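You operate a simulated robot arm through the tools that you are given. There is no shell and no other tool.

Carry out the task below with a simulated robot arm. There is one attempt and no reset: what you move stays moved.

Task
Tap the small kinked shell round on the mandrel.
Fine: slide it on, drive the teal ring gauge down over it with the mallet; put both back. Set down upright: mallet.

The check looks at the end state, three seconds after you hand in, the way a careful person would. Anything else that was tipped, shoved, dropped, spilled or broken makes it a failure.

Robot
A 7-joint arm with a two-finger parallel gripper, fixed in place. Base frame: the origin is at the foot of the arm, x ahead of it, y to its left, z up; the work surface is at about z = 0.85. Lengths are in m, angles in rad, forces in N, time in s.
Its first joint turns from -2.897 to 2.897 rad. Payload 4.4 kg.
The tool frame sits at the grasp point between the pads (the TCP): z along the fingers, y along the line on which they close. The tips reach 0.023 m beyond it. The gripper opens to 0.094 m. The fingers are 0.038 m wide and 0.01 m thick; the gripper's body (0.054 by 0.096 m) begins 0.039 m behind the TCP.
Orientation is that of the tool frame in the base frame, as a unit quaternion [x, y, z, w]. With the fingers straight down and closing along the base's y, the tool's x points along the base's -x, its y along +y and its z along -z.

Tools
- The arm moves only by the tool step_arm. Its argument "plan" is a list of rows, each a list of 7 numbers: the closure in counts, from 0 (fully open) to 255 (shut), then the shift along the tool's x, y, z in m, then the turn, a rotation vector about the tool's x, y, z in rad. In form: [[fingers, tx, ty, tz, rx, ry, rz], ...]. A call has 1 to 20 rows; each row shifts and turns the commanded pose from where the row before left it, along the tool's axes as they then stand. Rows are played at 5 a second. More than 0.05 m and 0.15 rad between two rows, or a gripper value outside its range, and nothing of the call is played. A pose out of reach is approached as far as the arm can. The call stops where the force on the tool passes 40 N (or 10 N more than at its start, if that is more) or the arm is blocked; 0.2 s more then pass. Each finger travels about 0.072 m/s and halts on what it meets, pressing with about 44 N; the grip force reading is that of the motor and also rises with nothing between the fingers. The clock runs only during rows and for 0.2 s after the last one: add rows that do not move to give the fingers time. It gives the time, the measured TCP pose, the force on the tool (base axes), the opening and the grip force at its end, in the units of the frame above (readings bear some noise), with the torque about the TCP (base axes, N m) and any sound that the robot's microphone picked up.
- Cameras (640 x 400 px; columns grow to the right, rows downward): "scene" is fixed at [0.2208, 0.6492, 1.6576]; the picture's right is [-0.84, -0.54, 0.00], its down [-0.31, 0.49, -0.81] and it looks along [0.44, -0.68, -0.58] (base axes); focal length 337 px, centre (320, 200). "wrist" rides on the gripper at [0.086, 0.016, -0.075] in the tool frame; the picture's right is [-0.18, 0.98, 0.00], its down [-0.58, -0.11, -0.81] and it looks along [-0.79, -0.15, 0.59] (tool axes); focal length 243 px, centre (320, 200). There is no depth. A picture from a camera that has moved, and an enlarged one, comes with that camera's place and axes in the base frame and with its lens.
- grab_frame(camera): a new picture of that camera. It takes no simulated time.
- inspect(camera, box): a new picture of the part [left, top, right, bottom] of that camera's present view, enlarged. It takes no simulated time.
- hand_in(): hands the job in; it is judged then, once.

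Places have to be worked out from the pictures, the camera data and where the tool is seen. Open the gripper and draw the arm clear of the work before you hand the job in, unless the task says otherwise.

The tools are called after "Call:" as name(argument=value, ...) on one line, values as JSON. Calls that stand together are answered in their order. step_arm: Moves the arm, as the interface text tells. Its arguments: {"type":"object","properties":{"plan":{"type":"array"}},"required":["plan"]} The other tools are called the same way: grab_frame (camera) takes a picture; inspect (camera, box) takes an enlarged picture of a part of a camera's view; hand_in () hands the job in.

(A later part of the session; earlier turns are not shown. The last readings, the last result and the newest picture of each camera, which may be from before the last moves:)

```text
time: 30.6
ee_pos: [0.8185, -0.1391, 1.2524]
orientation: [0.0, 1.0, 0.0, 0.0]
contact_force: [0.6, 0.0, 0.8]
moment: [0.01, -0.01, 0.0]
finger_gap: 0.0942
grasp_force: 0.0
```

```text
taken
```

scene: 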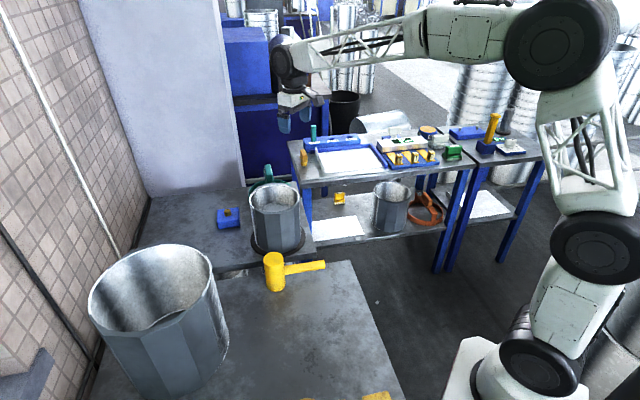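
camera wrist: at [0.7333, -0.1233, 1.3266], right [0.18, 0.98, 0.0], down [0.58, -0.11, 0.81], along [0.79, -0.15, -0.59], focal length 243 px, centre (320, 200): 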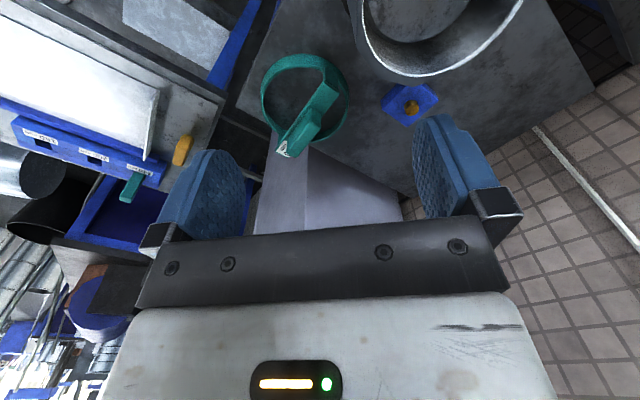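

Call:
inspect(camera="wrist", box=[240, 30, 400, 170])

Call:
inspect(camera="scene", box=[235, 150, 315, 260])

Call:
inspect(camera="wrist", box=[340, 0, 560, 120])

```text
2.86 times, centred on (320, 100) of wrist
camera zoom: at [0.7333, -0.1233, 1.3266], right [0.18, 0.98, 0.0], down [0.58, -0.11, 0.81], along [0.79, -0.15, -0.59], focal length 693 px, centre (320, 486)
```

zoom: 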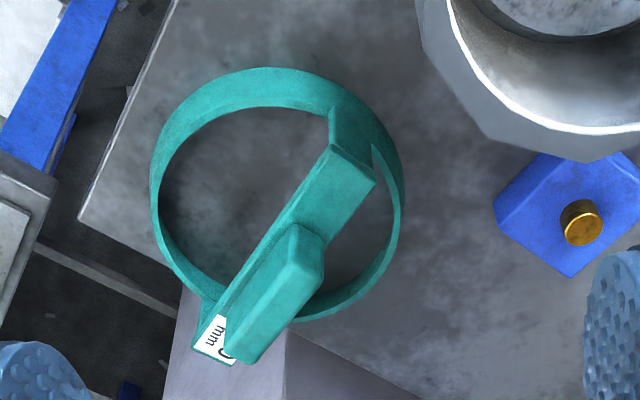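

```text
3.64 times, centred on (275, 205) of scene
camera zoom: at [0.2208, 0.6492, 1.6576], right [-0.84, -0.54, 0.0], down [-0.31, 0.49, -0.81], along [0.44, -0.68, -0.58], focal length 1227 px, centre (484, 182)
```

zoom: 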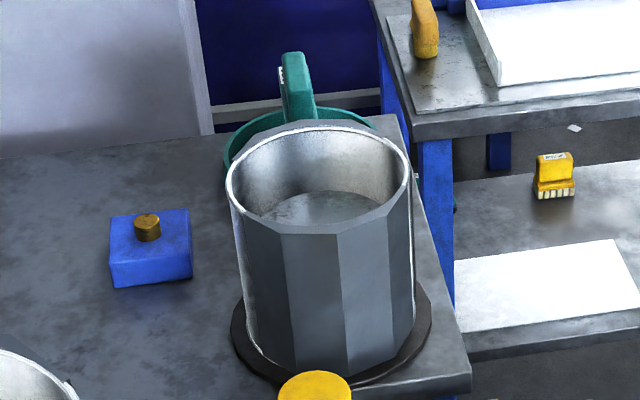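

```text
2.91 times, centred on (450, 60) of wrist
camera zoom: at [0.7333, -0.1233, 1.3266], right [0.18, 0.98, 0.0], down [0.58, -0.11, 0.81], along [0.79, -0.15, -0.59], focal length 706 px, centre (-58, 607)
```

zoom: 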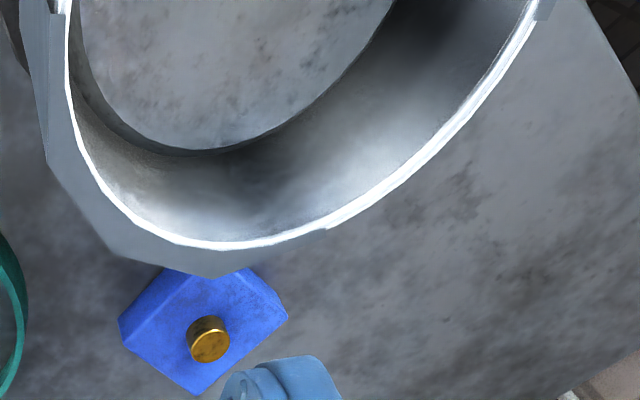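

The gauge is a ring (centre ≈(1.008,-0.201), OD≈0.18) with an arch along -45° and a grip block on top at z≈0.96, marked 160 mm, so it matches the small shell. It's near the reach limit. I yaw -45°, move out above it at height, and check whether the arm actually gets there.

Call:
step_arm(plan=[[0, 0, 0, 0, 0, 0, 0.131], [0, 0, 0, 0, 0, 0, 0.131], [0, 0, 0, 0, 0, 0, 0.131], [0, 0, 0, 0, 0, 0, 0.131], [0, 0, 0, 0, 0, 0, 0.131], [0, 0, 0, 0, 0, 0, 0.13], [0, -0.0356, 0.0181, 0.02, 0, 0, 0], [0, -0.0356, 0.0181, 0.02, 0, 0, 0], [0, -0.0356, 0.0181, 0.02, 0, 0, 0], [0, -0.0356, 0.0181, 0.02, 0, 0, 0], [0, -0.0356, 0.0181, 0.02, 0, 0, 0], [0, 0, 0, 0, 0, 0, 0], [0, 0, 0, 0, 0, 0, 0]])

Call:
grab_frame(camera="wrist")

Call:
inspect(camera="scene", box=[210, 80, 350, 240])

```text
time: 33.4
ee_pos: [1.0105, -0.2016, 1.1522]
orientation: [0.382, 0.924, 0.0, 0.001]
contact_force: [1.1, 0.3, 0.8]
moment: [-0.01, 0.02, 0.01]
finger_gap: 0.0937
grasp_force: 0.0
```

```text
taken
camera wrist: at [0.9603, -0.1282, 1.2261], right [0.83, 0.56, 0.0], down [0.33, -0.49, 0.81], along [0.46, -0.67, -0.59], focal length 243 px, centre (320, 200)
```

wrist: 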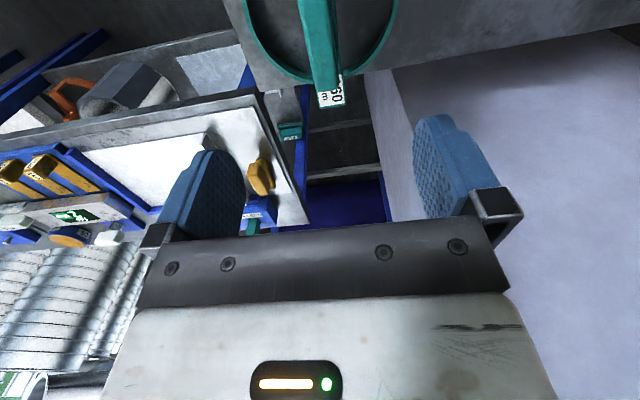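

```text
2.50 times, centred on (280, 160) of scene
camera zoom: at [0.2208, 0.6492, 1.6576], right [-0.84, -0.54, 0.0], down [-0.31, 0.49, -0.81], along [0.44, -0.68, -0.58], focal length 844 px, centre (420, 300)
```

zoom: 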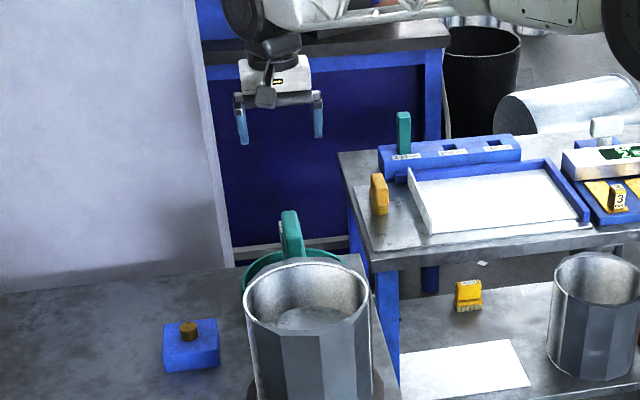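

The arm reaches over the gauge, and the grip block lies right beneath the TCP. I zoom in to check its alignment and ends.

Call:
inspect(camera="wrist", box=[220, 0, 420, 125])

```text
3.20 times, centred on (320, 62) of wrist
camera zoom: at [0.9603, -0.1282, 1.2261], right [0.83, 0.56, 0.0], down [0.33, -0.49, 0.81], along [0.46, -0.67, -0.59], focal length 776 px, centre (320, 640)
```

zoom: 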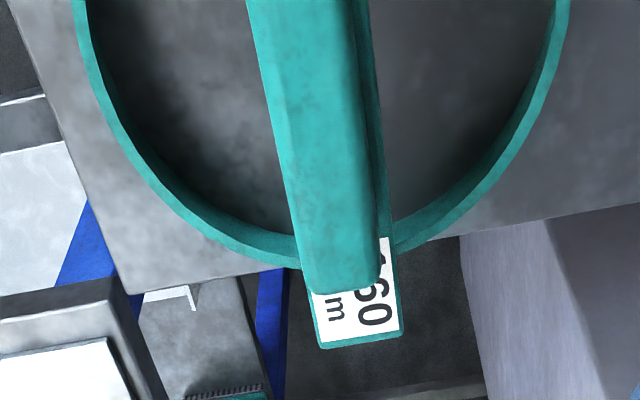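

The block is aligned with my fingers, about 26 mm wide, with its top near z≈0.98 and offset about 1–2 mm. I centre on it and descend to z≈1.03 for a closer look.

Call:
step_arm(plan=[[0, -0.003, -0.0014, 0.04, 0, 0, 0], [0, 0, 0, 0.04, 0, 0, 0], [0, 0, 0, 0.04, 0, 0, 0], [0, 0, 0, 0, 0, 0, 0], [0, 0, 0, 0, 0, 0, 0]])

Call:
grab_frame(camera="wrist")

Call:
inspect(camera="scene", box=[230, 130, 320, 230])

```text
time: 34.6
ee_pos: [1.0091, -0.2051, 1.0323]
orientation: [0.382, 0.924, 0.0, 0.0]
contact_force: [-0.4, -0.2, 0.0]
moment: [-0.01, 0.0, -0.03]
finger_gap: 0.0943
grasp_force: 0.0
```

```text
taken
camera wrist: at [0.96, -0.1314, 1.106], right [0.83, 0.56, 0.0], down [0.33, -0.49, 0.81], along [0.46, -0.67, -0.59], focal length 243 px, centre (320, 200)
```

wrist: 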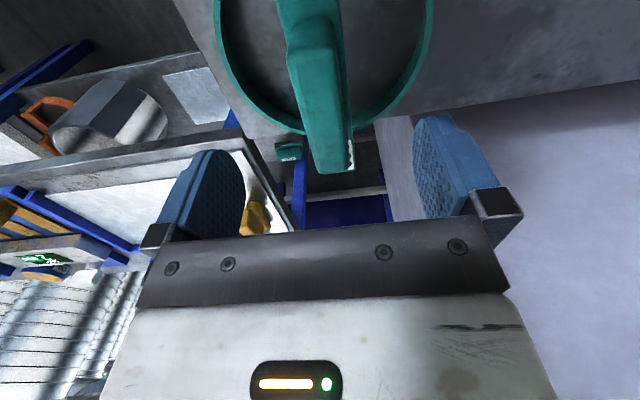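

```text
4.00 times, centred on (275, 180) of scene
camera zoom: at [0.2208, 0.6492, 1.6576], right [-0.84, -0.54, 0.0], down [-0.31, 0.49, -0.81], along [0.44, -0.68, -0.58], focal length 1350 px, centre (500, 280)
```

zoom: 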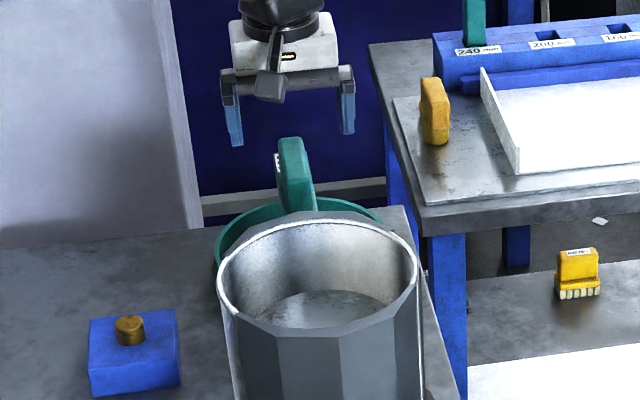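

Call:
inspect(camera="wrist", box=[210, 0, 440, 190])

```text
2.11 times, centred on (325, 95) of wrist
camera zoom: at [0.96, -0.1314, 1.106], right [0.83, 0.56, 0.0], down [0.33, -0.49, 0.81], along [0.46, -0.67, -0.59], focal length 511 px, centre (310, 421)
```

zoom: 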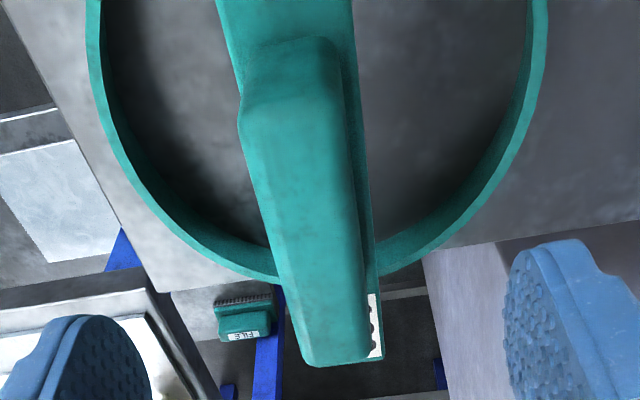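

The block top is at z≈0.977, the crossbar top at ≈0.95, and the ring centre ≈(1.0145,-0.2105), about 8 mm further out. I centre over it and lower the tips to just above the crossbar.

Call:
step_arm(plan=[[0, -0.008, 0.001, 0, 0, 0, 0], [0, 0, 0, 0.02, 0, 0, 0], [0, 0, 0, 0.02, 0, 0, 0], [0, 0, 0, 0.013, 0, 0, 0], [0, 0, 0, 0, 0, 0, 0], [0, 0, 0, 0, 0, 0, 0]])

Call:
grab_frame(camera="wrist")

Call:
inspect(camera="scene", box=[230, 130, 320, 230])

```text
time: 36.0
ee_pos: [1.016, -0.2101, 0.9785]
orientation: [0.382, 0.924, 0.0, 0.001]
contact_force: [-0.2, 0.0, -0.2]
moment: [0.01, 0.01, -0.02]
finger_gap: 0.0939
grasp_force: 0.0
```

```text
taken
camera wrist: at [0.9665, -0.1361, 1.0532], right [0.83, 0.56, 0.0], down [0.33, -0.49, 0.81], along [0.46, -0.67, -0.59], focal length 243 px, centre (320, 200)
```

wrist: 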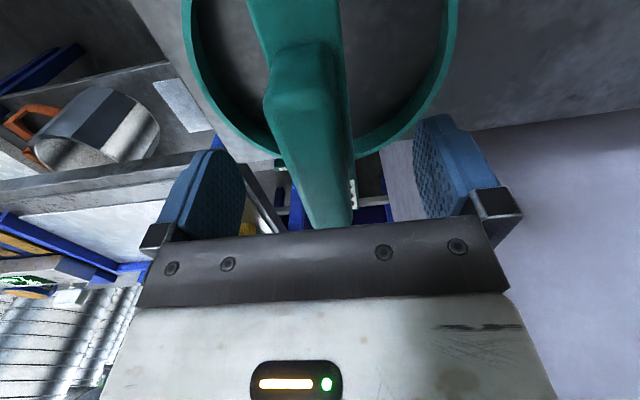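

```text
4.00 times, centred on (275, 180) of scene
camera zoom: at [0.2208, 0.6492, 1.6576], right [-0.84, -0.54, 0.0], down [-0.31, 0.49, -0.81], along [0.44, -0.68, -0.58], focal length 1350 px, centre (500, 280)
```

zoom: 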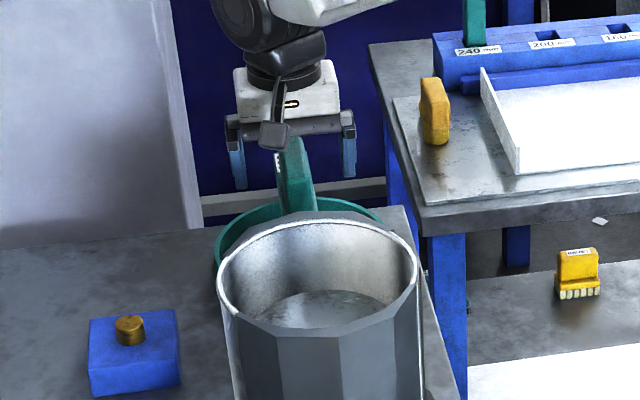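

The block sits centred between the pads at TCP height. I close on it.

Call:
step_arm(plan=[[255, 0, 0, 0, 0, 0, 0], [255, 0, 0, 0, 0, 0, 0], [255, 0, 0, 0, 0, 0, 0], [255, 0, 0, 0, 0, 0, 0], [255, 0, 0, 0, 0, 0, 0]])

Call:
grab_frame(camera="wrist")

```text
time: 37.2
ee_pos: [1.0153, -0.2097, 0.9791]
orientation: [0.383, 0.924, 0.0, -0.001]
contact_force: [-0.4, -1.2, 0.6]
moment: [0.07, 0.07, -0.01]
finger_gap: 0.0258
grasp_force: 43.9
```

```text
taken
camera wrist: at [0.9664, -0.1361, 1.0532], right [0.83, 0.56, 0.0], down [0.33, -0.49, 0.81], along [0.46, -0.67, -0.59], focal length 243 px, centre (320, 200)
```

wrist: 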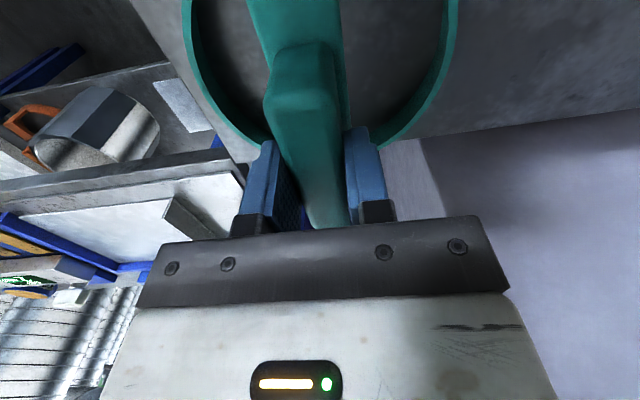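

Gripped at a 25.8 mm gap; the pick pose is (1.0155,-0.210,0.979). I lift slowly and read the load.

Call:
step_arm(plan=[[255, 0, 0, -0.005, 0, 0, 0], [255, 0, 0, -0.015, 0, 0, 0], [255, 0, 0, -0.02, 0, 0, 0], [255, 0, 0, 0, 0, 0, 0], [255, 0, 0, 0, 0, 0, 0]])

Call:
grab_frame(camera="wrist")

Call:
inspect(camera="scene", box=[220, 120, 320, 230])

```text
time: 38.4
ee_pos: [1.0152, -0.2096, 1.018]
orientation: [0.383, 0.924, 0.0, 0.0]
contact_force: [-1.0, 0.6, -2.6]
moment: [0.02, -0.02, 0.01]
finger_gap: 0.0256
grasp_force: 44.4
```

```text
taken
camera wrist: at [0.9664, -0.1363, 1.0933], right [0.83, 0.56, 0.0], down [0.33, -0.49, 0.81], along [0.46, -0.67, -0.59], focal length 243 px, centre (320, 200)
```

wrist: 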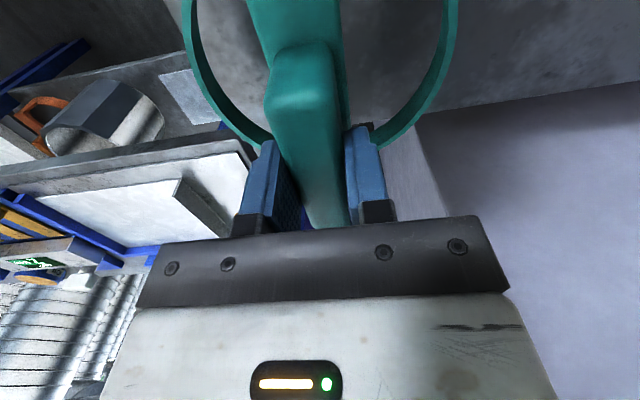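

```text
3.64 times, centred on (270, 175) of scene
camera zoom: at [0.2208, 0.6492, 1.6576], right [-0.84, -0.54, 0.0], down [-0.31, 0.49, -0.81], along [0.44, -0.68, -0.58], focal length 1227 px, centre (502, 291)
```

zoom: 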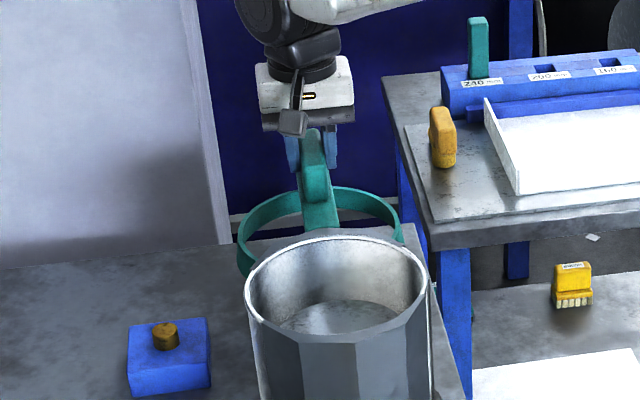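

The gauge weighs about 2.6 N and hangs balanced. I raise it to clear the shell and carry it back along the arch direction until it is above the shell.

Call:
step_arm(plan=[[255, 0, 0, -0.045, 0, 0, 0], [255, 0, 0, -0.045, 0, 0, 0], [255, 0, 0, -0.045, 0, 0, 0], [255, 0, 0, -0.045, 0, 0, 0], [255, 0, 0, -0.042, 0, 0, 0], [255, 0.0381, 0.0006, 0, 0, 0, 0], [255, 0.0381, 0.0006, 0, 0, 0, 0], [255, 0.0381, 0.0006, 0, 0, 0, 0], [255, 0.0381, 0.0006, 0, 0, 0, 0], [255, 0.0381, 0.0006, 0, 0, 0, 0], [255, 0.0381, 0.0006, 0, 0, 0, 0], [255, 0.0381, 0.0006, 0, 0, 0, 0], [255, 0, 0, 0, 0, 0, 0], [255, 0, 0, 0, 0, 0, 0]])

Call:
grab_frame(camera="wrist")

Call:
inspect(camera="scene", box=[220, 110, 340, 260])

```text
time: 41.4
ee_pos: [0.8302, -0.0188, 1.2421]
orientation: [0.382, 0.924, 0.0, 0.0]
contact_force: [0.3, -0.9, -3.6]
moment: [0.0, -0.02, -0.02]
finger_gap: 0.0256
grasp_force: 44.2
```

```text
taken
camera wrist: at [0.7811, 0.0555, 1.3167], right [0.83, 0.56, 0.0], down [0.33, -0.49, 0.81], along [0.46, -0.67, -0.59], focal length 243 px, centre (320, 200)
```

wrist: 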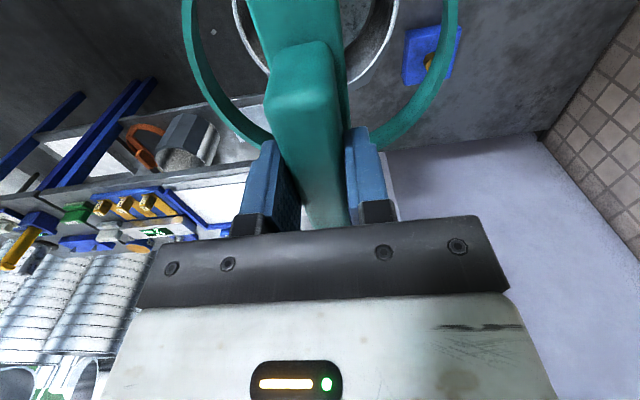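

```text
2.67 times, centred on (280, 185) of scene
camera zoom: at [0.2208, 0.6492, 1.6576], right [-0.84, -0.54, 0.0], down [-0.31, 0.49, -0.81], along [0.44, -0.68, -0.58], focal length 900 px, centre (427, 240)
```

zoom: 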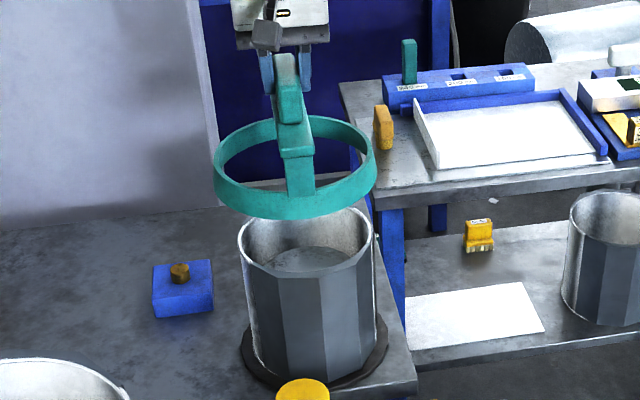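

The ring is tracking where I expected. In the scene view the shell appears offset by about 5 mm to image-right relative to the ring. I zoom the wrist view to get the other component.

Call:
inspect(camera="wrist", box=[170, 0, 470, 160])

Call:
inspect(camera="scene", box=[250, 140, 330, 240])

```text
2.13 times, centred on (320, 80) of wrist
camera zoom: at [0.7811, 0.0555, 1.3167], right [0.83, 0.56, 0.0], down [0.33, -0.49, 0.81], along [0.46, -0.67, -0.59], focal length 518 px, centre (320, 456)
```

zoom: 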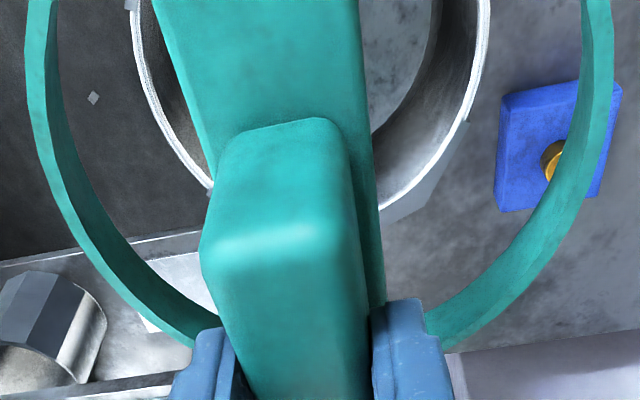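

```text
4.00 times, centred on (290, 190) of scene
camera zoom: at [0.2208, 0.6492, 1.6576], right [-0.84, -0.54, 0.0], down [-0.31, 0.49, -0.81], along [0.44, -0.68, -0.58], focal length 1350 px, centre (440, 240)
```

zoom: 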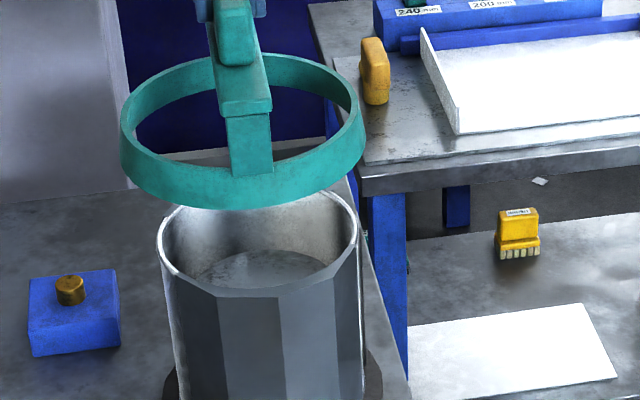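

Both views agree: the shell's axis is about 4.5 mm toward tool -y from the ring's. I correct that and lower to just above the rim.

Call:
step_arm(plan=[[255, 0, -0.0045, 0, 0, 0, 0], [255, 0, 0, 0.03, 0, 0, 0], [255, 0, 0, 0.03, 0, 0, 0], [255, 0, 0, 0.014, 0, 0, 0], [255, 0, 0, 0, 0, 0, 0], [255, 0, 0, 0, 0, 0, 0]])

Call:
inspect(camera="wrist", box=[170, 0, 470, 160])

Call:
inspect(camera="scene", box=[250, 150, 330, 250])

```text
time: 42.8
ee_pos: [0.8276, -0.0217, 1.1665]
orientation: [0.383, 0.924, 0.001, 0.001]
contact_force: [-0.1, 0.1, -3.1]
moment: [0.0, 0.0, 0.0]
finger_gap: 0.0256
grasp_force: 43.9
```

```text
2.13 times, centred on (320, 80) of wrist
camera zoom: at [0.7786, 0.0518, 1.2417], right [0.83, 0.56, 0.0], down [0.33, -0.49, 0.81], along [0.46, -0.67, -0.59], focal length 518 px, centre (320, 456)
```

zoom: 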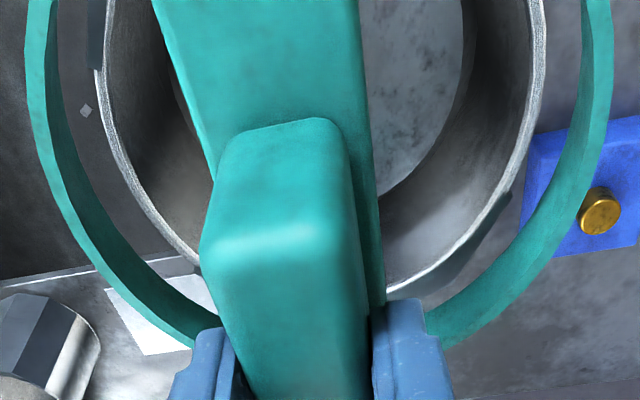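

```text
4.00 times, centred on (290, 200) of scene
camera zoom: at [0.2208, 0.6492, 1.6576], right [-0.84, -0.54, 0.0], down [-0.31, 0.49, -0.81], along [0.44, -0.68, -0.58], focal length 1350 px, centre (440, 200)
```

zoom: 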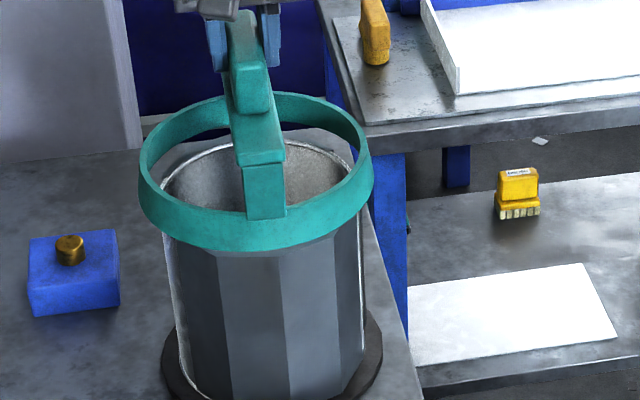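

The ring and rim are concentric to within about 1 mm. I lower in small rows until the gauge meets the kinked wall.

Call:
step_arm(plan=[[255, 0, 0, 0.005, 0, 0, 0], [255, 0, 0, 0.004, 0, 0, 0], [255, 0, 0, 0.003, 0, 0, 0], [255, 0, 0, 0.003, 0, 0, 0], [255, 0, 0, 0, 0, 0, 0]])

```text
time: 44.0
ee_pos: [0.8275, -0.0213, 1.1518]
orientation: [0.383, 0.924, 0.0, 0.001]
contact_force: [-0.8, 0.3, -2.5]
moment: [0.03, -0.03, 0.02]
finger_gap: 0.0255
grasp_force: 44.0
```

Call:
step_arm(plan=[[255, 0, 0, 0.002, 0, 0, 0], [255, 0, 0, 0.002, 0, 0, 0], [255, 0, 0, 0.002, 0, 0, 0], [255, 0, 0, 0, 0, 0, 0]])

Call:
inspect(camera="scene", box=[250, 150, 330, 250])

```text
time: 45.0
ee_pos: [0.8275, -0.0218, 1.1462]
orientation: [0.382, 0.924, 0.0, 0.0]
contact_force: [0.6, 0.2, -3.5]
moment: [-0.02, 0.0, 0.0]
finger_gap: 0.0257
grasp_force: 44.2
```

```text
4.00 times, centred on (290, 200) of scene
camera zoom: at [0.2208, 0.6492, 1.6576], right [-0.84, -0.54, 0.0], down [-0.31, 0.49, -0.81], along [0.44, -0.68, -0.58], focal length 1350 px, centre (440, 200)
```

zoom: 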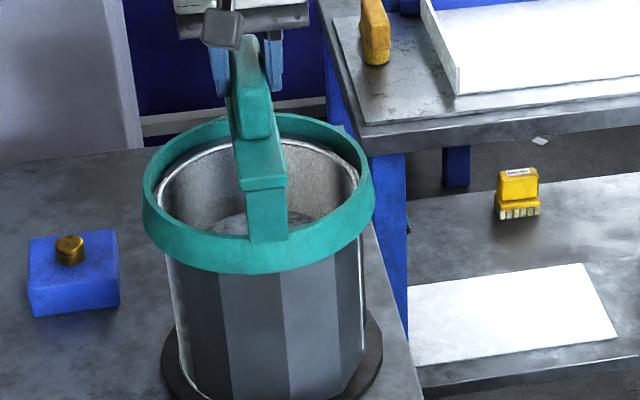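

There's no contact yet (load unchanged), and the ring is just at rim level. I keep going in 2 mm rows.

Call:
step_arm(plan=[[255, 0, 0, 0.002, 0, 0, 0], [255, 0, 0, 0.002, 0, 0, 0], [255, 0, 0, 0.002, 0, 0, 0], [255, 0, 0, 0, 0, 0, 0]])

Call:
inspect(camera="wrist", box=[170, 0, 470, 160])

Call:
inspect(camera="scene", box=[250, 150, 330, 250])

```text
time: 46.0
ee_pos: [0.8277, -0.0223, 1.1398]
orientation: [0.383, 0.924, 0.0, 0.0]
contact_force: [-0.2, 0.1, -3.3]
moment: [-0.02, 0.0, -0.01]
finger_gap: 0.0258
grasp_force: 44.0
```

```text
2.13 times, centred on (320, 80) of wrist
camera zoom: at [0.7784, 0.052, 1.2142], right [0.83, 0.56, 0.0], down [0.33, -0.49, 0.81], along [0.46, -0.67, -0.59], focal length 518 px, centre (320, 456)
```

zoom: 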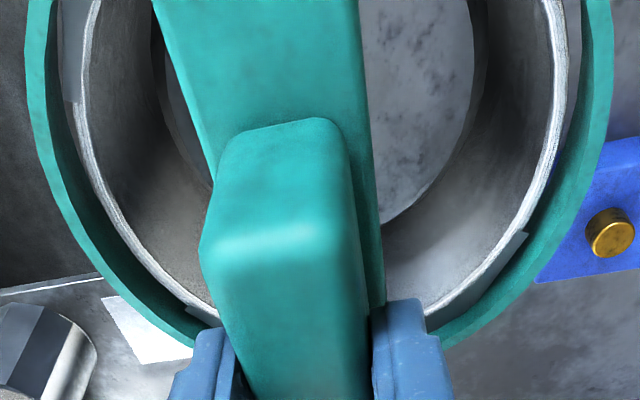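

```text
4.00 times, centred on (290, 200) of scene
camera zoom: at [0.2208, 0.6492, 1.6576], right [-0.84, -0.54, 0.0], down [-0.31, 0.49, -0.81], along [0.44, -0.68, -0.58], focal length 1350 px, centre (440, 200)
```

zoom: 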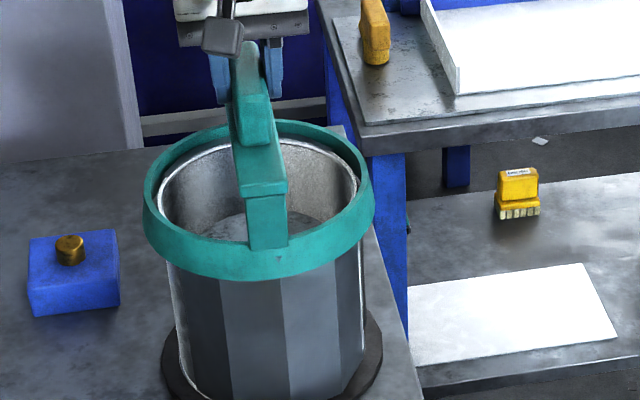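

The ring is starting to surround the rim freely and evenly. I continue down in 2–3 mm rows until it is stopped.

Call:
step_arm(plan=[[255, 0, 0, 0.002, 0, 0, 0], [255, 0, 0, 0.002, 0, 0, 0], [255, 0, 0, 0.002, 0, 0, 0], [255, 0, 0, 0.002, 0, 0, 0], [255, 0, 0, 0, 0, 0, 0]])

Call:
inspect(camera="scene", box=[250, 150, 330, 250])

```text
time: 47.2
ee_pos: [0.8274, -0.0228, 1.1327]
orientation: [0.382, 0.924, 0.0, 0.0]
contact_force: [0.2, 0.4, -3.6]
moment: [0.03, 0.0, 0.01]
finger_gap: 0.0254
grasp_force: 44.1
```

```text
4.00 times, centred on (290, 200) of scene
camera zoom: at [0.2208, 0.6492, 1.6576], right [-0.84, -0.54, 0.0], down [-0.31, 0.49, -0.81], along [0.44, -0.68, -0.58], focal length 1350 px, centre (440, 200)
```

zoom: 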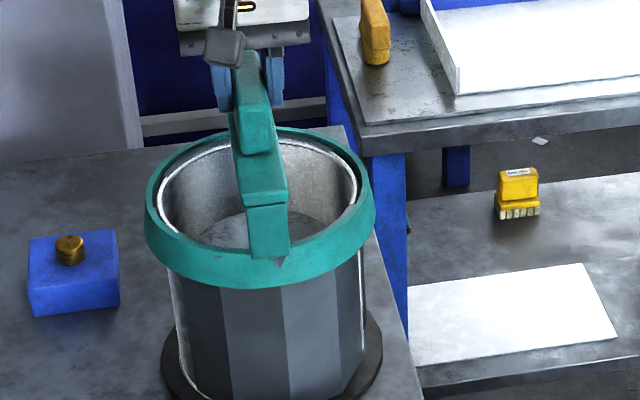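

Still no resistance. I continue down carefully in 2 mm rows.

Call:
step_arm(plan=[[255, 0, 0, 0.002, 0, 0, 0], [255, 0, 0, 0.002, 0, 0, 0], [255, 0, 0, 0.002, 0, 0, 0], [255, 0, 0, 0.002, 0, 0, 0], [255, 0, 0, 0, 0, 0, 0]])

Call:
inspect(camera="scene", box=[250, 150, 330, 250])

```text
time: 48.4
ee_pos: [0.8272, -0.0212, 1.1251]
orientation: [0.383, 0.924, 0.0, 0.0]
contact_force: [-0.3, 0.8, -3.4]
moment: [-0.02, 0.0, -0.04]
finger_gap: 0.0255
grasp_force: 43.8
```

```text
4.00 times, centred on (290, 200) of scene
camera zoom: at [0.2208, 0.6492, 1.6576], right [-0.84, -0.54, 0.0], down [-0.31, 0.49, -0.81], along [0.44, -0.68, -0.58], focal length 1350 px, centre (440, 200)
```

zoom: 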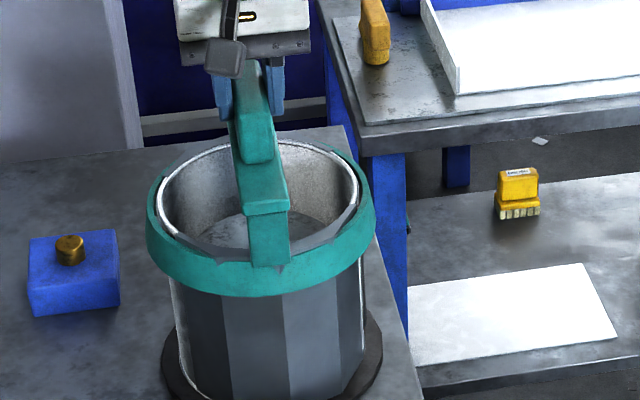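

No load yet, though the ring is now about 25 mm over the rim. I keep lowering until something stops it.

Call:
step_arm(plan=[[255, 0, 0, 0.002, 0, 0, 0], [255, 0, 0, 0.002, 0, 0, 0], [255, 0, 0, 0.002, 0, 0, 0], [255, 0, 0, 0.002, 0, 0, 0], [255, 0, 0, 0.002, 0, 0, 0], [255, 0, 0, 0, 0, 0, 0]])

Call:
inspect(camera="scene", box=[250, 150, 330, 250])

```text
time: 49.8
ee_pos: [0.8272, -0.0211, 1.1149]
orientation: [0.383, 0.924, 0.0, 0.001]
contact_force: [-4.5, 3.4, 15.9]
moment: [0.67, 0.77, 0.16]
finger_gap: 0.0257
grasp_force: 44.0
```

```text
4.00 times, centred on (290, 200) of scene
camera zoom: at [0.2208, 0.6492, 1.6576], right [-0.84, -0.54, 0.0], down [-0.31, 0.49, -0.81], along [0.44, -0.68, -0.58], focal length 1350 px, centre (440, 200)
```

zoom: 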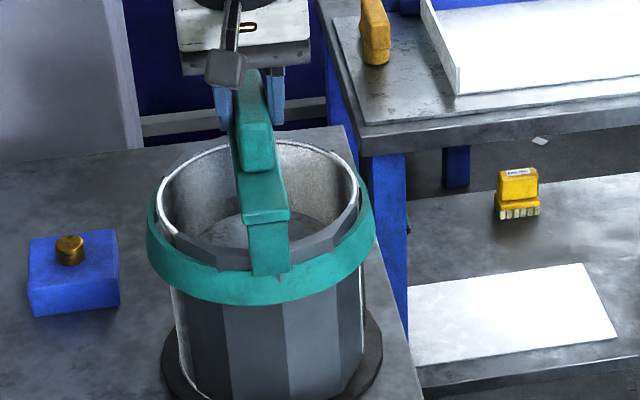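

The gauge has met resistance (about 19 N net) with the ring about 36 mm below the rim, so it's jammed on the kinks, ready to be driven. I ease the pressure off, release and lift away.

Call:
step_arm(plan=[[255, 0, 0, -0.0015, 0, 0, 0], [255, 0, 0, 0, 0, 0, 0], [180, 0, 0, 0, 0, 0, 0], [100, 0, 0, 0, 0, 0, 0], [0, 0, 0, 0, 0, 0, 0], [0, 0, 0, 0, 0, 0, 0], [0, 0, 0, 0, 0, 0, 0]])

Call:
inspect(camera="scene", box=[250, 150, 330, 250])

Call:
grab_frame(camera="wrist")

```text
time: 51.4
ee_pos: [0.8262, -0.0217, 1.117]
orientation: [0.383, 0.924, 0.0, 0.0]
contact_force: [-0.2, 0.0, 0.3]
moment: [0.02, 0.02, 0.0]
finger_gap: 0.0941
grasp_force: 0.1
```

```text
4.00 times, centred on (290, 200) of scene
camera zoom: at [0.2208, 0.6492, 1.6576], right [-0.84, -0.54, 0.0], down [-0.31, 0.49, -0.81], along [0.44, -0.68, -0.58], focal length 1350 px, centre (440, 200)
```

zoom: 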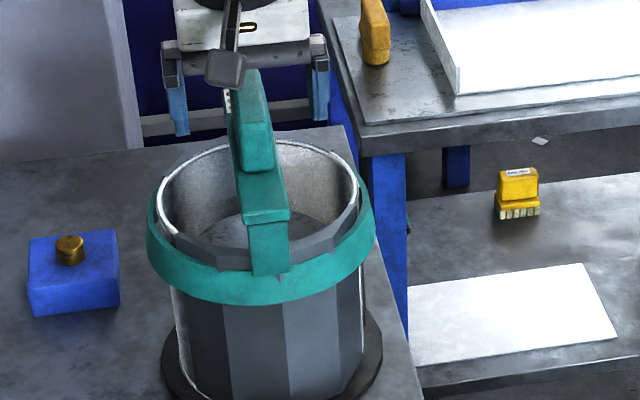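

```text
taken
camera wrist: at [0.7782, 0.0523, 1.1899], right [0.83, 0.56, 0.0], down [0.33, -0.49, 0.81], along [0.46, -0.67, -0.59], focal length 243 px, centre (320, 200)
```

wrist: 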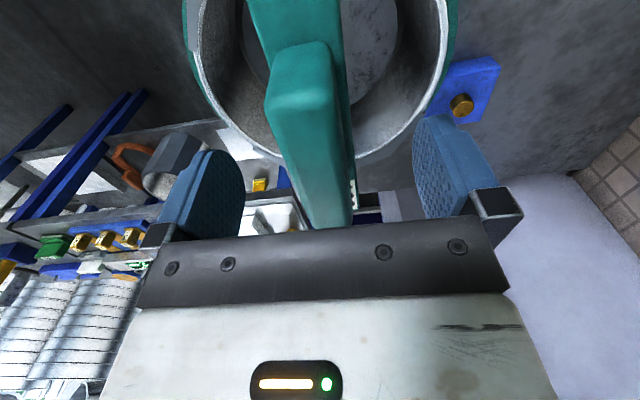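

The gauge holds its place on the shell. I lift clear, turn to zero yaw and move over to look closely at the mallet.

Call:
step_arm(plan=[[0, 0, 0, -0.04, 0, 0, 0], [0, 0, 0, -0.045, 0, 0, 0], [0, 0, 0, -0.045, 0, 0, 0], [0, 0, 0, 0, 0, 0, -0.131], [0, 0, 0, 0, 0, 0, -0.131], [0, 0, 0, 0, 0, 0, -0.131], [0, 0, 0, 0, 0, 0, -0.131], [0, 0, 0, 0, 0, 0, -0.131], [0, 0, 0, 0, 0, 0, -0.13], [0, 0.0343, 0.0281, 0, 0, 0, 0], [0, 0.0343, 0.0281, 0, 0, 0, 0], [0, 0.0343, 0.0281, 0, 0, 0, 0], [0, 0.0343, 0.0281, 0, 0, 0, 0], [0, 0.0343, 0.0281, 0, 0, 0, 0], [0, 0.0343, 0.0281, 0.02, 0, 0, 0], [0, 0, 0, 0.03, 0, 0, 0], [0, 0, 0, 0, 0, 0, 0]])

Call:
grab_frame(camera="wrist")

Call:
inspect(camera="wrist", box=[220, 20, 420, 150])

Call:
inspect(camera="scene", box=[240, 220, 340, 310])

```text
time: 55.0
ee_pos: [0.62, 0.1465, 1.1963]
orientation: [0.0, 1.0, 0.001, 0.0]
contact_force: [0.4, 1.1, -0.1]
moment: [-0.02, -0.02, 0.0]
finger_gap: 0.094
grasp_force: 0.1
```

```text
taken
camera wrist: at [0.5347, 0.1634, 1.2701], right [0.18, 0.98, 0.0], down [0.58, -0.11, 0.81], along [0.79, -0.15, -0.59], focal length 243 px, centre (320, 200)
```

wrist: 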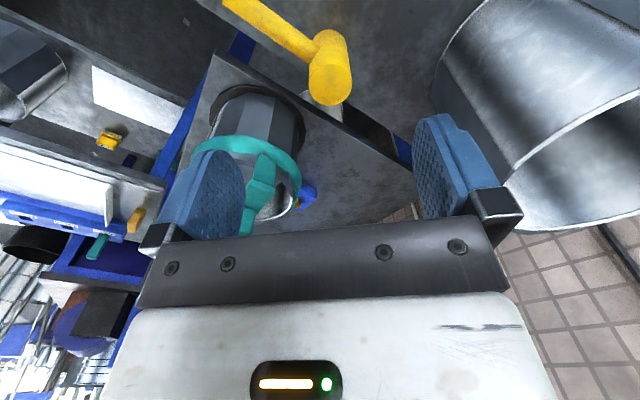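

```text
3.08 times, centred on (320, 85) of wrist
camera zoom: at [0.5347, 0.1634, 1.2701], right [0.18, 0.98, 0.0], down [0.58, -0.11, 0.81], along [0.79, -0.15, -0.59], focal length 746 px, centre (320, 554)
```

zoom: 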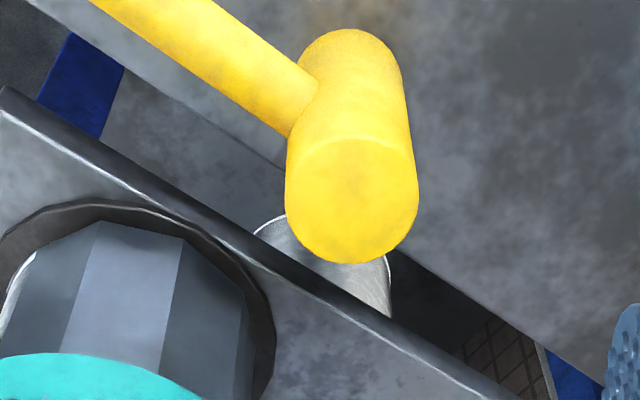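

```text
4.44 times, centred on (290, 265) of scene
camera zoom: at [0.2208, 0.6492, 1.6576], right [-0.84, -0.54, 0.0], down [-0.31, 0.49, -0.81], along [0.44, -0.68, -0.58], focal length 1500 px, centre (453, -89)
```

zoom: 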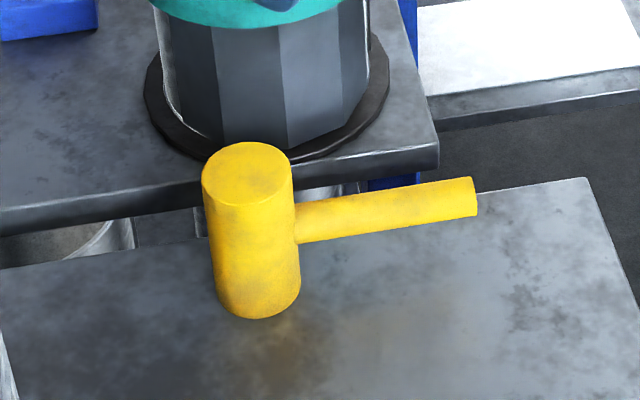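

The mallet head stands at (0.7006,0.1464) with Ø≈57 mm, its top at z≈0.964 and its handle along 225° at mid-height. I'll grip the head across the handle (yaw +45°), hovering above it first.

Call:
step_arm(plan=[[0, -0.0403, 0, 0, 0, 0, 0], [0, -0.0403, 0, 0, 0, 0, 0], [0, 0, 0, 0, 0, 0, -0.131], [0, 0, 0, 0, 0, 0, -0.131], [0, 0, 0, 0, 0, 0, -0.131], [0, 0, 0, 0, 0, 0, -0.131], [0, 0, 0, 0, 0, 0, -0.131], [0, 0, 0, 0, 0, 0, -0.13], [0, 0, 0, 0.045, 0, 0, 0], [0, 0, 0, 0.045, 0, 0, 0], [0, 0, 0, 0.045, 0, 0, 0], [0, 0, 0, 0.03, 0, 0, 0], [0, 0, 0, 0, 0, 0, 0], [0, 0, 0, 0, 0, 0, 0]])

Call:
grab_frame(camera="wrist")

Call:
inspect(camera="scene", box=[230, 190, 350, 300])

```text
time: 58.0
ee_pos: [0.7012, 0.1486, 1.0281]
orientation: [-0.383, 0.924, 0.0, 0.0]
contact_force: [-0.7, -0.4, -0.1]
moment: [-0.03, 0.0, -0.04]
finger_gap: 0.094
grasp_force: 0.1
```

```text
taken
camera wrist: at [0.6294, 0.0991, 1.1037], right [-0.56, 0.83, 0.0], down [0.49, 0.33, 0.81], along [0.67, 0.46, -0.59], focal length 243 px, centre (320, 200)
```

wrist: 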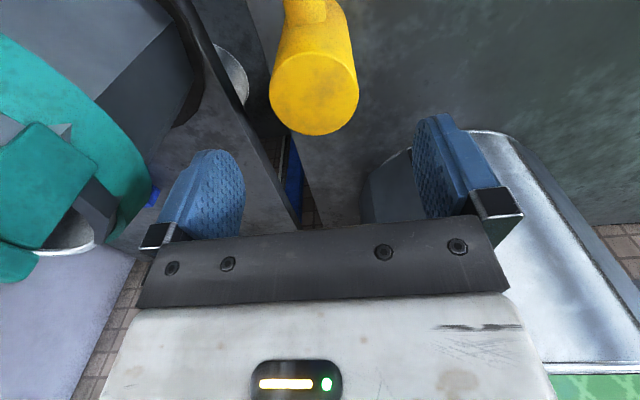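

```text
3.64 times, centred on (290, 245) of scene
camera zoom: at [0.2208, 0.6492, 1.6576], right [-0.84, -0.54, 0.0], down [-0.31, 0.49, -0.81], along [0.44, -0.68, -0.58], focal length 1227 px, centre (429, 36)
```

zoom: 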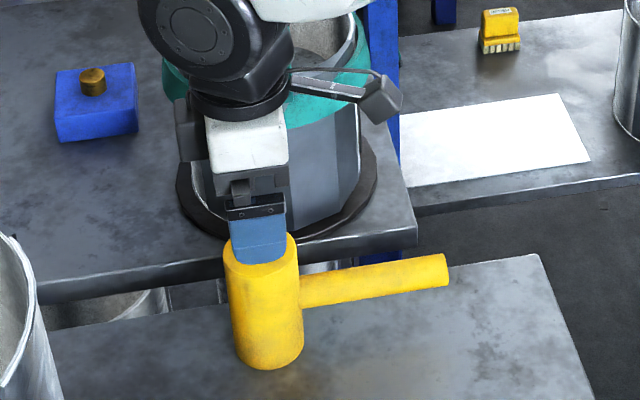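

The head is centred within about 3–4 mm. I correct for that and descend so the pads straddle the upper head.

Call:
step_arm(plan=[[0, 0.004, -0.0025, 0, 0, 0, 0], [0, 0, 0, 0.035, 0, 0, 0], [0, 0, 0, 0.035, 0, 0, 0], [0, 0, 0, 0.025, 0, 0, 0], [0, 0, 0, 0, 0, 0, 0], [0, 0, 0, 0, 0, 0, 0]])

Call:
grab_frame(camera="wrist")

Call:
inspect(camera="scene", box=[230, 190, 350, 300])

```text
time: 59.4
ee_pos: [0.7001, 0.1428, 0.9345]
orientation: [-0.382, 0.924, -0.001, 0.001]
contact_force: [0.6, 0.5, 0.3]
moment: [0.0, -0.05, 0.0]
finger_gap: 0.0941
grasp_force: 0.1
```

```text
taken
camera wrist: at [0.6283, 0.0937, 1.0088], right [-0.56, 0.83, 0.0], down [0.49, 0.33, 0.81], along [0.67, 0.46, -0.59], focal length 243 px, centre (320, 200)
```

wrist: 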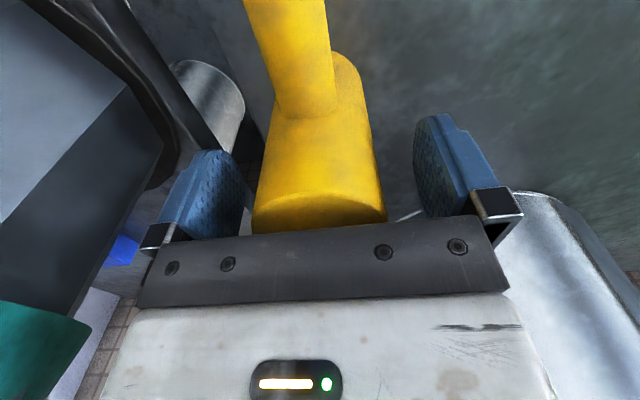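

```text
3.64 times, centred on (290, 245) of scene
camera zoom: at [0.2208, 0.6492, 1.6576], right [-0.84, -0.54, 0.0], down [-0.31, 0.49, -0.81], along [0.44, -0.68, -0.58], focal length 1227 px, centre (429, 36)
```

zoom: 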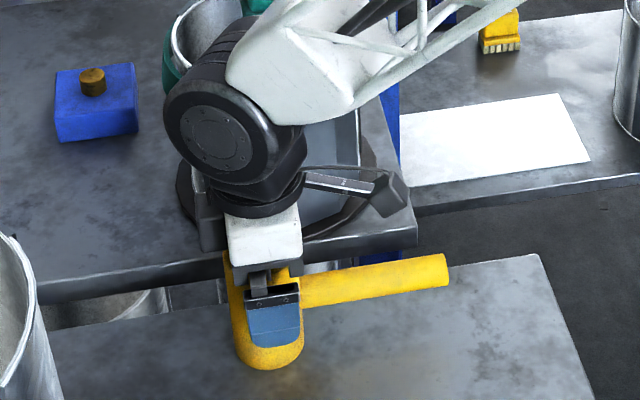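

The pads straddle the head symmetrically. I close.

Call:
step_arm(plan=[[255, 0, 0, 0, 0, 0, 0], [255, 0, 0, 0, 0, 0, 0], [255, 0, 0, 0, 0, 0, 0], [255, 0, 0, 0, 0, 0, 0]])

Call:
grab_frame(camera="wrist")

```text
time: 60.4
ee_pos: [0.7007, 0.1433, 0.936]
orientation: [-0.382, 0.924, 0.0, 0.0]
contact_force: [4.0, -3.2, 3.2]
moment: [-0.16, -0.25, 0.0]
finger_gap: 0.0574
grasp_force: 43.5
```

```text
taken
camera wrist: at [0.6285, 0.0936, 1.0091], right [-0.56, 0.83, 0.0], down [0.49, 0.33, 0.81], along [0.67, 0.46, -0.59], focal length 243 px, centre (320, 200)
```

wrist: 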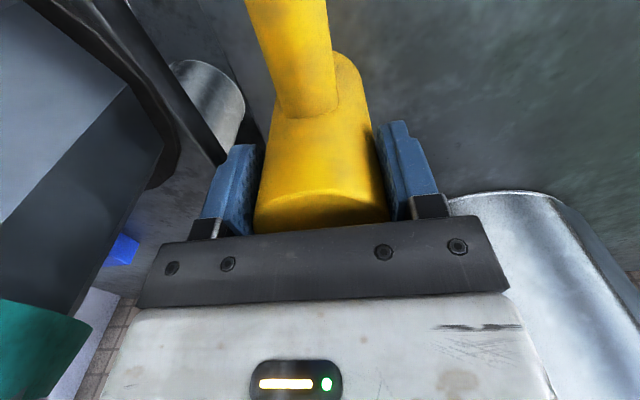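

Gripped the head (57.4 mm). The pick pose is (0.7007,0.1433,0.936). I lift slowly and check the weight.

Call:
step_arm(plan=[[255, 0, 0, -0.006, 0, 0, 0], [255, 0, 0, -0.014, 0, 0, 0], [255, 0, 0, -0.03, 0, 0, 0], [255, 0, 0, 0, 0, 0, 0], [255, 0, 0, 0, 0, 0, 0]])

Call:
inspect(camera="scene", box=[210, 150, 360, 300])

```text
time: 61.6
ee_pos: [0.7004, 0.1445, 0.9857]
orientation: [-0.383, 0.924, 0.0, 0.0]
contact_force: [-1.1, -0.3, -4.1]
moment: [0.01, -0.02, 0.01]
finger_gap: 0.0575
grasp_force: 43.8
```

```text
2.67 times, centred on (285, 225) of scene
camera zoom: at [0.2208, 0.6492, 1.6576], right [-0.84, -0.54, 0.0], down [-0.31, 0.49, -0.81], along [0.44, -0.68, -0.58], focal length 900 px, centre (413, 133)
```

zoom: 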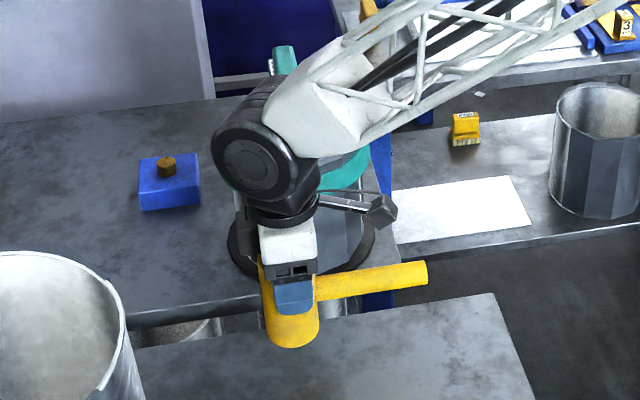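

The mallet weighs about 4 N and is balanced. I raise it high and carry it over the gauge's grip block.

Call:
step_arm(plan=[[255, 0, 0, -0.044, 0, 0, 0], [255, 0, 0, -0.044, 0, 0, 0], [255, 0, 0, -0.044, 0, 0, 0], [255, 0, 0, -0.044, 0, 0, 0], [255, 0, 0, -0.044, 0, 0, 0], [255, 0, 0, -0.044, 0, 0, 0], [255, 0, 0, -0.044, 0, 0, 0], [255, 0.0055, -0.0414, 0, 0, 0, 0], [255, 0.0055, -0.0414, 0, 0, 0, 0], [255, 0.0055, -0.0414, 0, 0, 0, 0], [255, 0.0055, -0.0414, 0, 0, 0, 0], [255, 0.0055, -0.0414, 0, 0, 0, 0], [255, 0, 0, 0, 0, 0, 0], [255, 0, 0, 0, 0, 0, 0]])

Call:
inspect(camera="scene", box=[220, 60, 360, 250])

Call:
grab_frame(camera="wrist")

```text
time: 64.6
ee_pos: [0.8268, -0.0227, 1.2934]
orientation: [-0.383, 0.924, 0.0, -0.001]
contact_force: [-0.5, -0.6, -3.2]
moment: [0.03, -0.05, 0.0]
finger_gap: 0.0573
grasp_force: 44.0
```

```text
2.11 times, centred on (290, 155) of scene
camera zoom: at [0.2208, 0.6492, 1.6576], right [-0.84, -0.54, 0.0], down [-0.31, 0.49, -0.81], along [0.44, -0.68, -0.58], focal length 710 px, centre (383, 295)
```

zoom: 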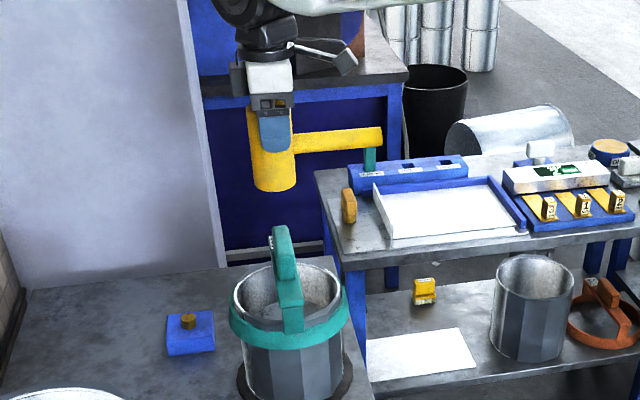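

```text
taken
camera wrist: at [0.7552, -0.0728, 1.3679], right [-0.56, 0.83, 0.0], down [0.49, 0.33, 0.81], along [0.67, 0.46, -0.59], focal length 243 px, centre (320, 200)
```

wrist: 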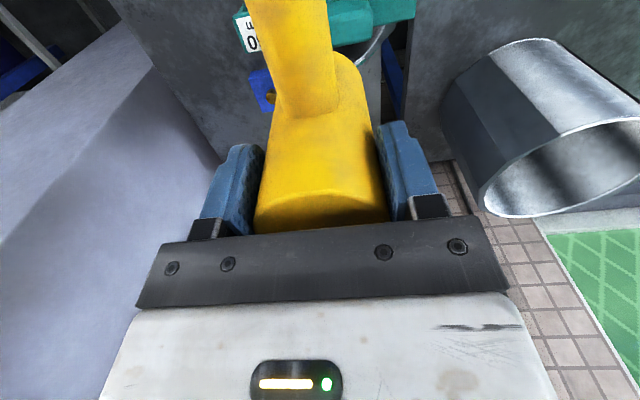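

The mallet face is about 9 cm above the block and lined up. I give a first moderate tap; the call stops itself on impact.

Call:
step_arm(plan=[[255, 0, 0, 0.04, 0, 0, 0], [255, 0, 0, 0.05, 0, 0, 0], [255, 0, 0, 0.02, 0, 0, 0]])

Call:
inspect(camera="scene", box=[230, 120, 330, 250])

```text
time: 65.4
ee_pos: [0.8276, -0.0229, 1.2021]
orientation: [-0.382, 0.924, -0.003, 0.005]
contact_force: [-6.3, 2.1, 9.2]
moment: [0.26, 0.76, 0.01]
finger_gap: 0.0572
grasp_force: 43.6
stopped in row 3: the force on the tool passed its limit at 63 N (the readings are from after the stop); the commanded pose is now the measured one
```

```text
3.08 times, centred on (280, 185) of scene
camera zoom: at [0.2208, 0.6492, 1.6576], right [-0.84, -0.54, 0.0], down [-0.31, 0.49, -0.81], along [0.44, -0.68, -0.58], focal length 1038 px, centre (443, 246)
```

zoom: 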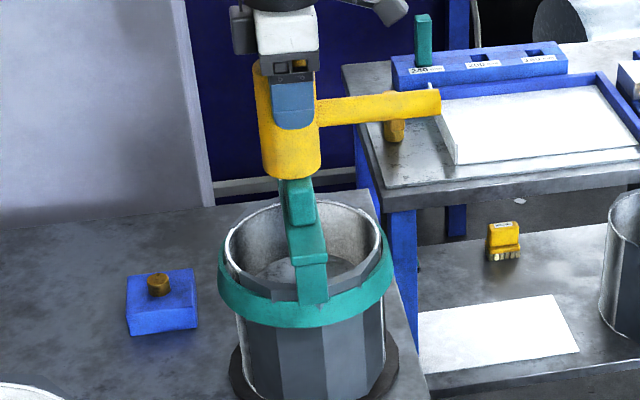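

The tap landed at the block top (63 N peak). I raise the mallet and compare the ring's position with before.

Call:
step_arm(plan=[[255, 0, 0, -0.04, 0, 0, 0], [255, 0, 0, -0.04, 0, 0, 0], [255, 0, 0, 0, 0, 0, 0]])

Call:
inspect(camera="scene", box=[250, 150, 330, 250])

```text
time: 66.2
ee_pos: [0.8279, -0.0225, 1.2811]
orientation: [-0.383, 0.924, -0.001, 0.004]
contact_force: [-0.1, 0.2, -3.5]
moment: [0.05, -0.03, 0.0]
finger_gap: 0.0573
grasp_force: 43.6
```

```text
4.00 times, centred on (290, 200) of scene
camera zoom: at [0.2208, 0.6492, 1.6576], right [-0.84, -0.54, 0.0], down [-0.31, 0.49, -0.81], along [0.44, -0.68, -0.58], focal length 1350 px, centre (440, 200)
```

zoom: 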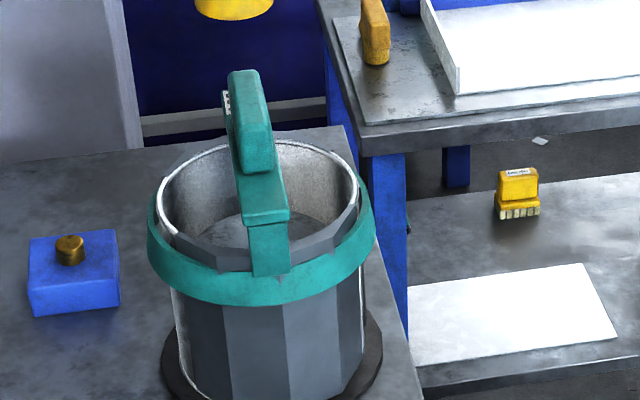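

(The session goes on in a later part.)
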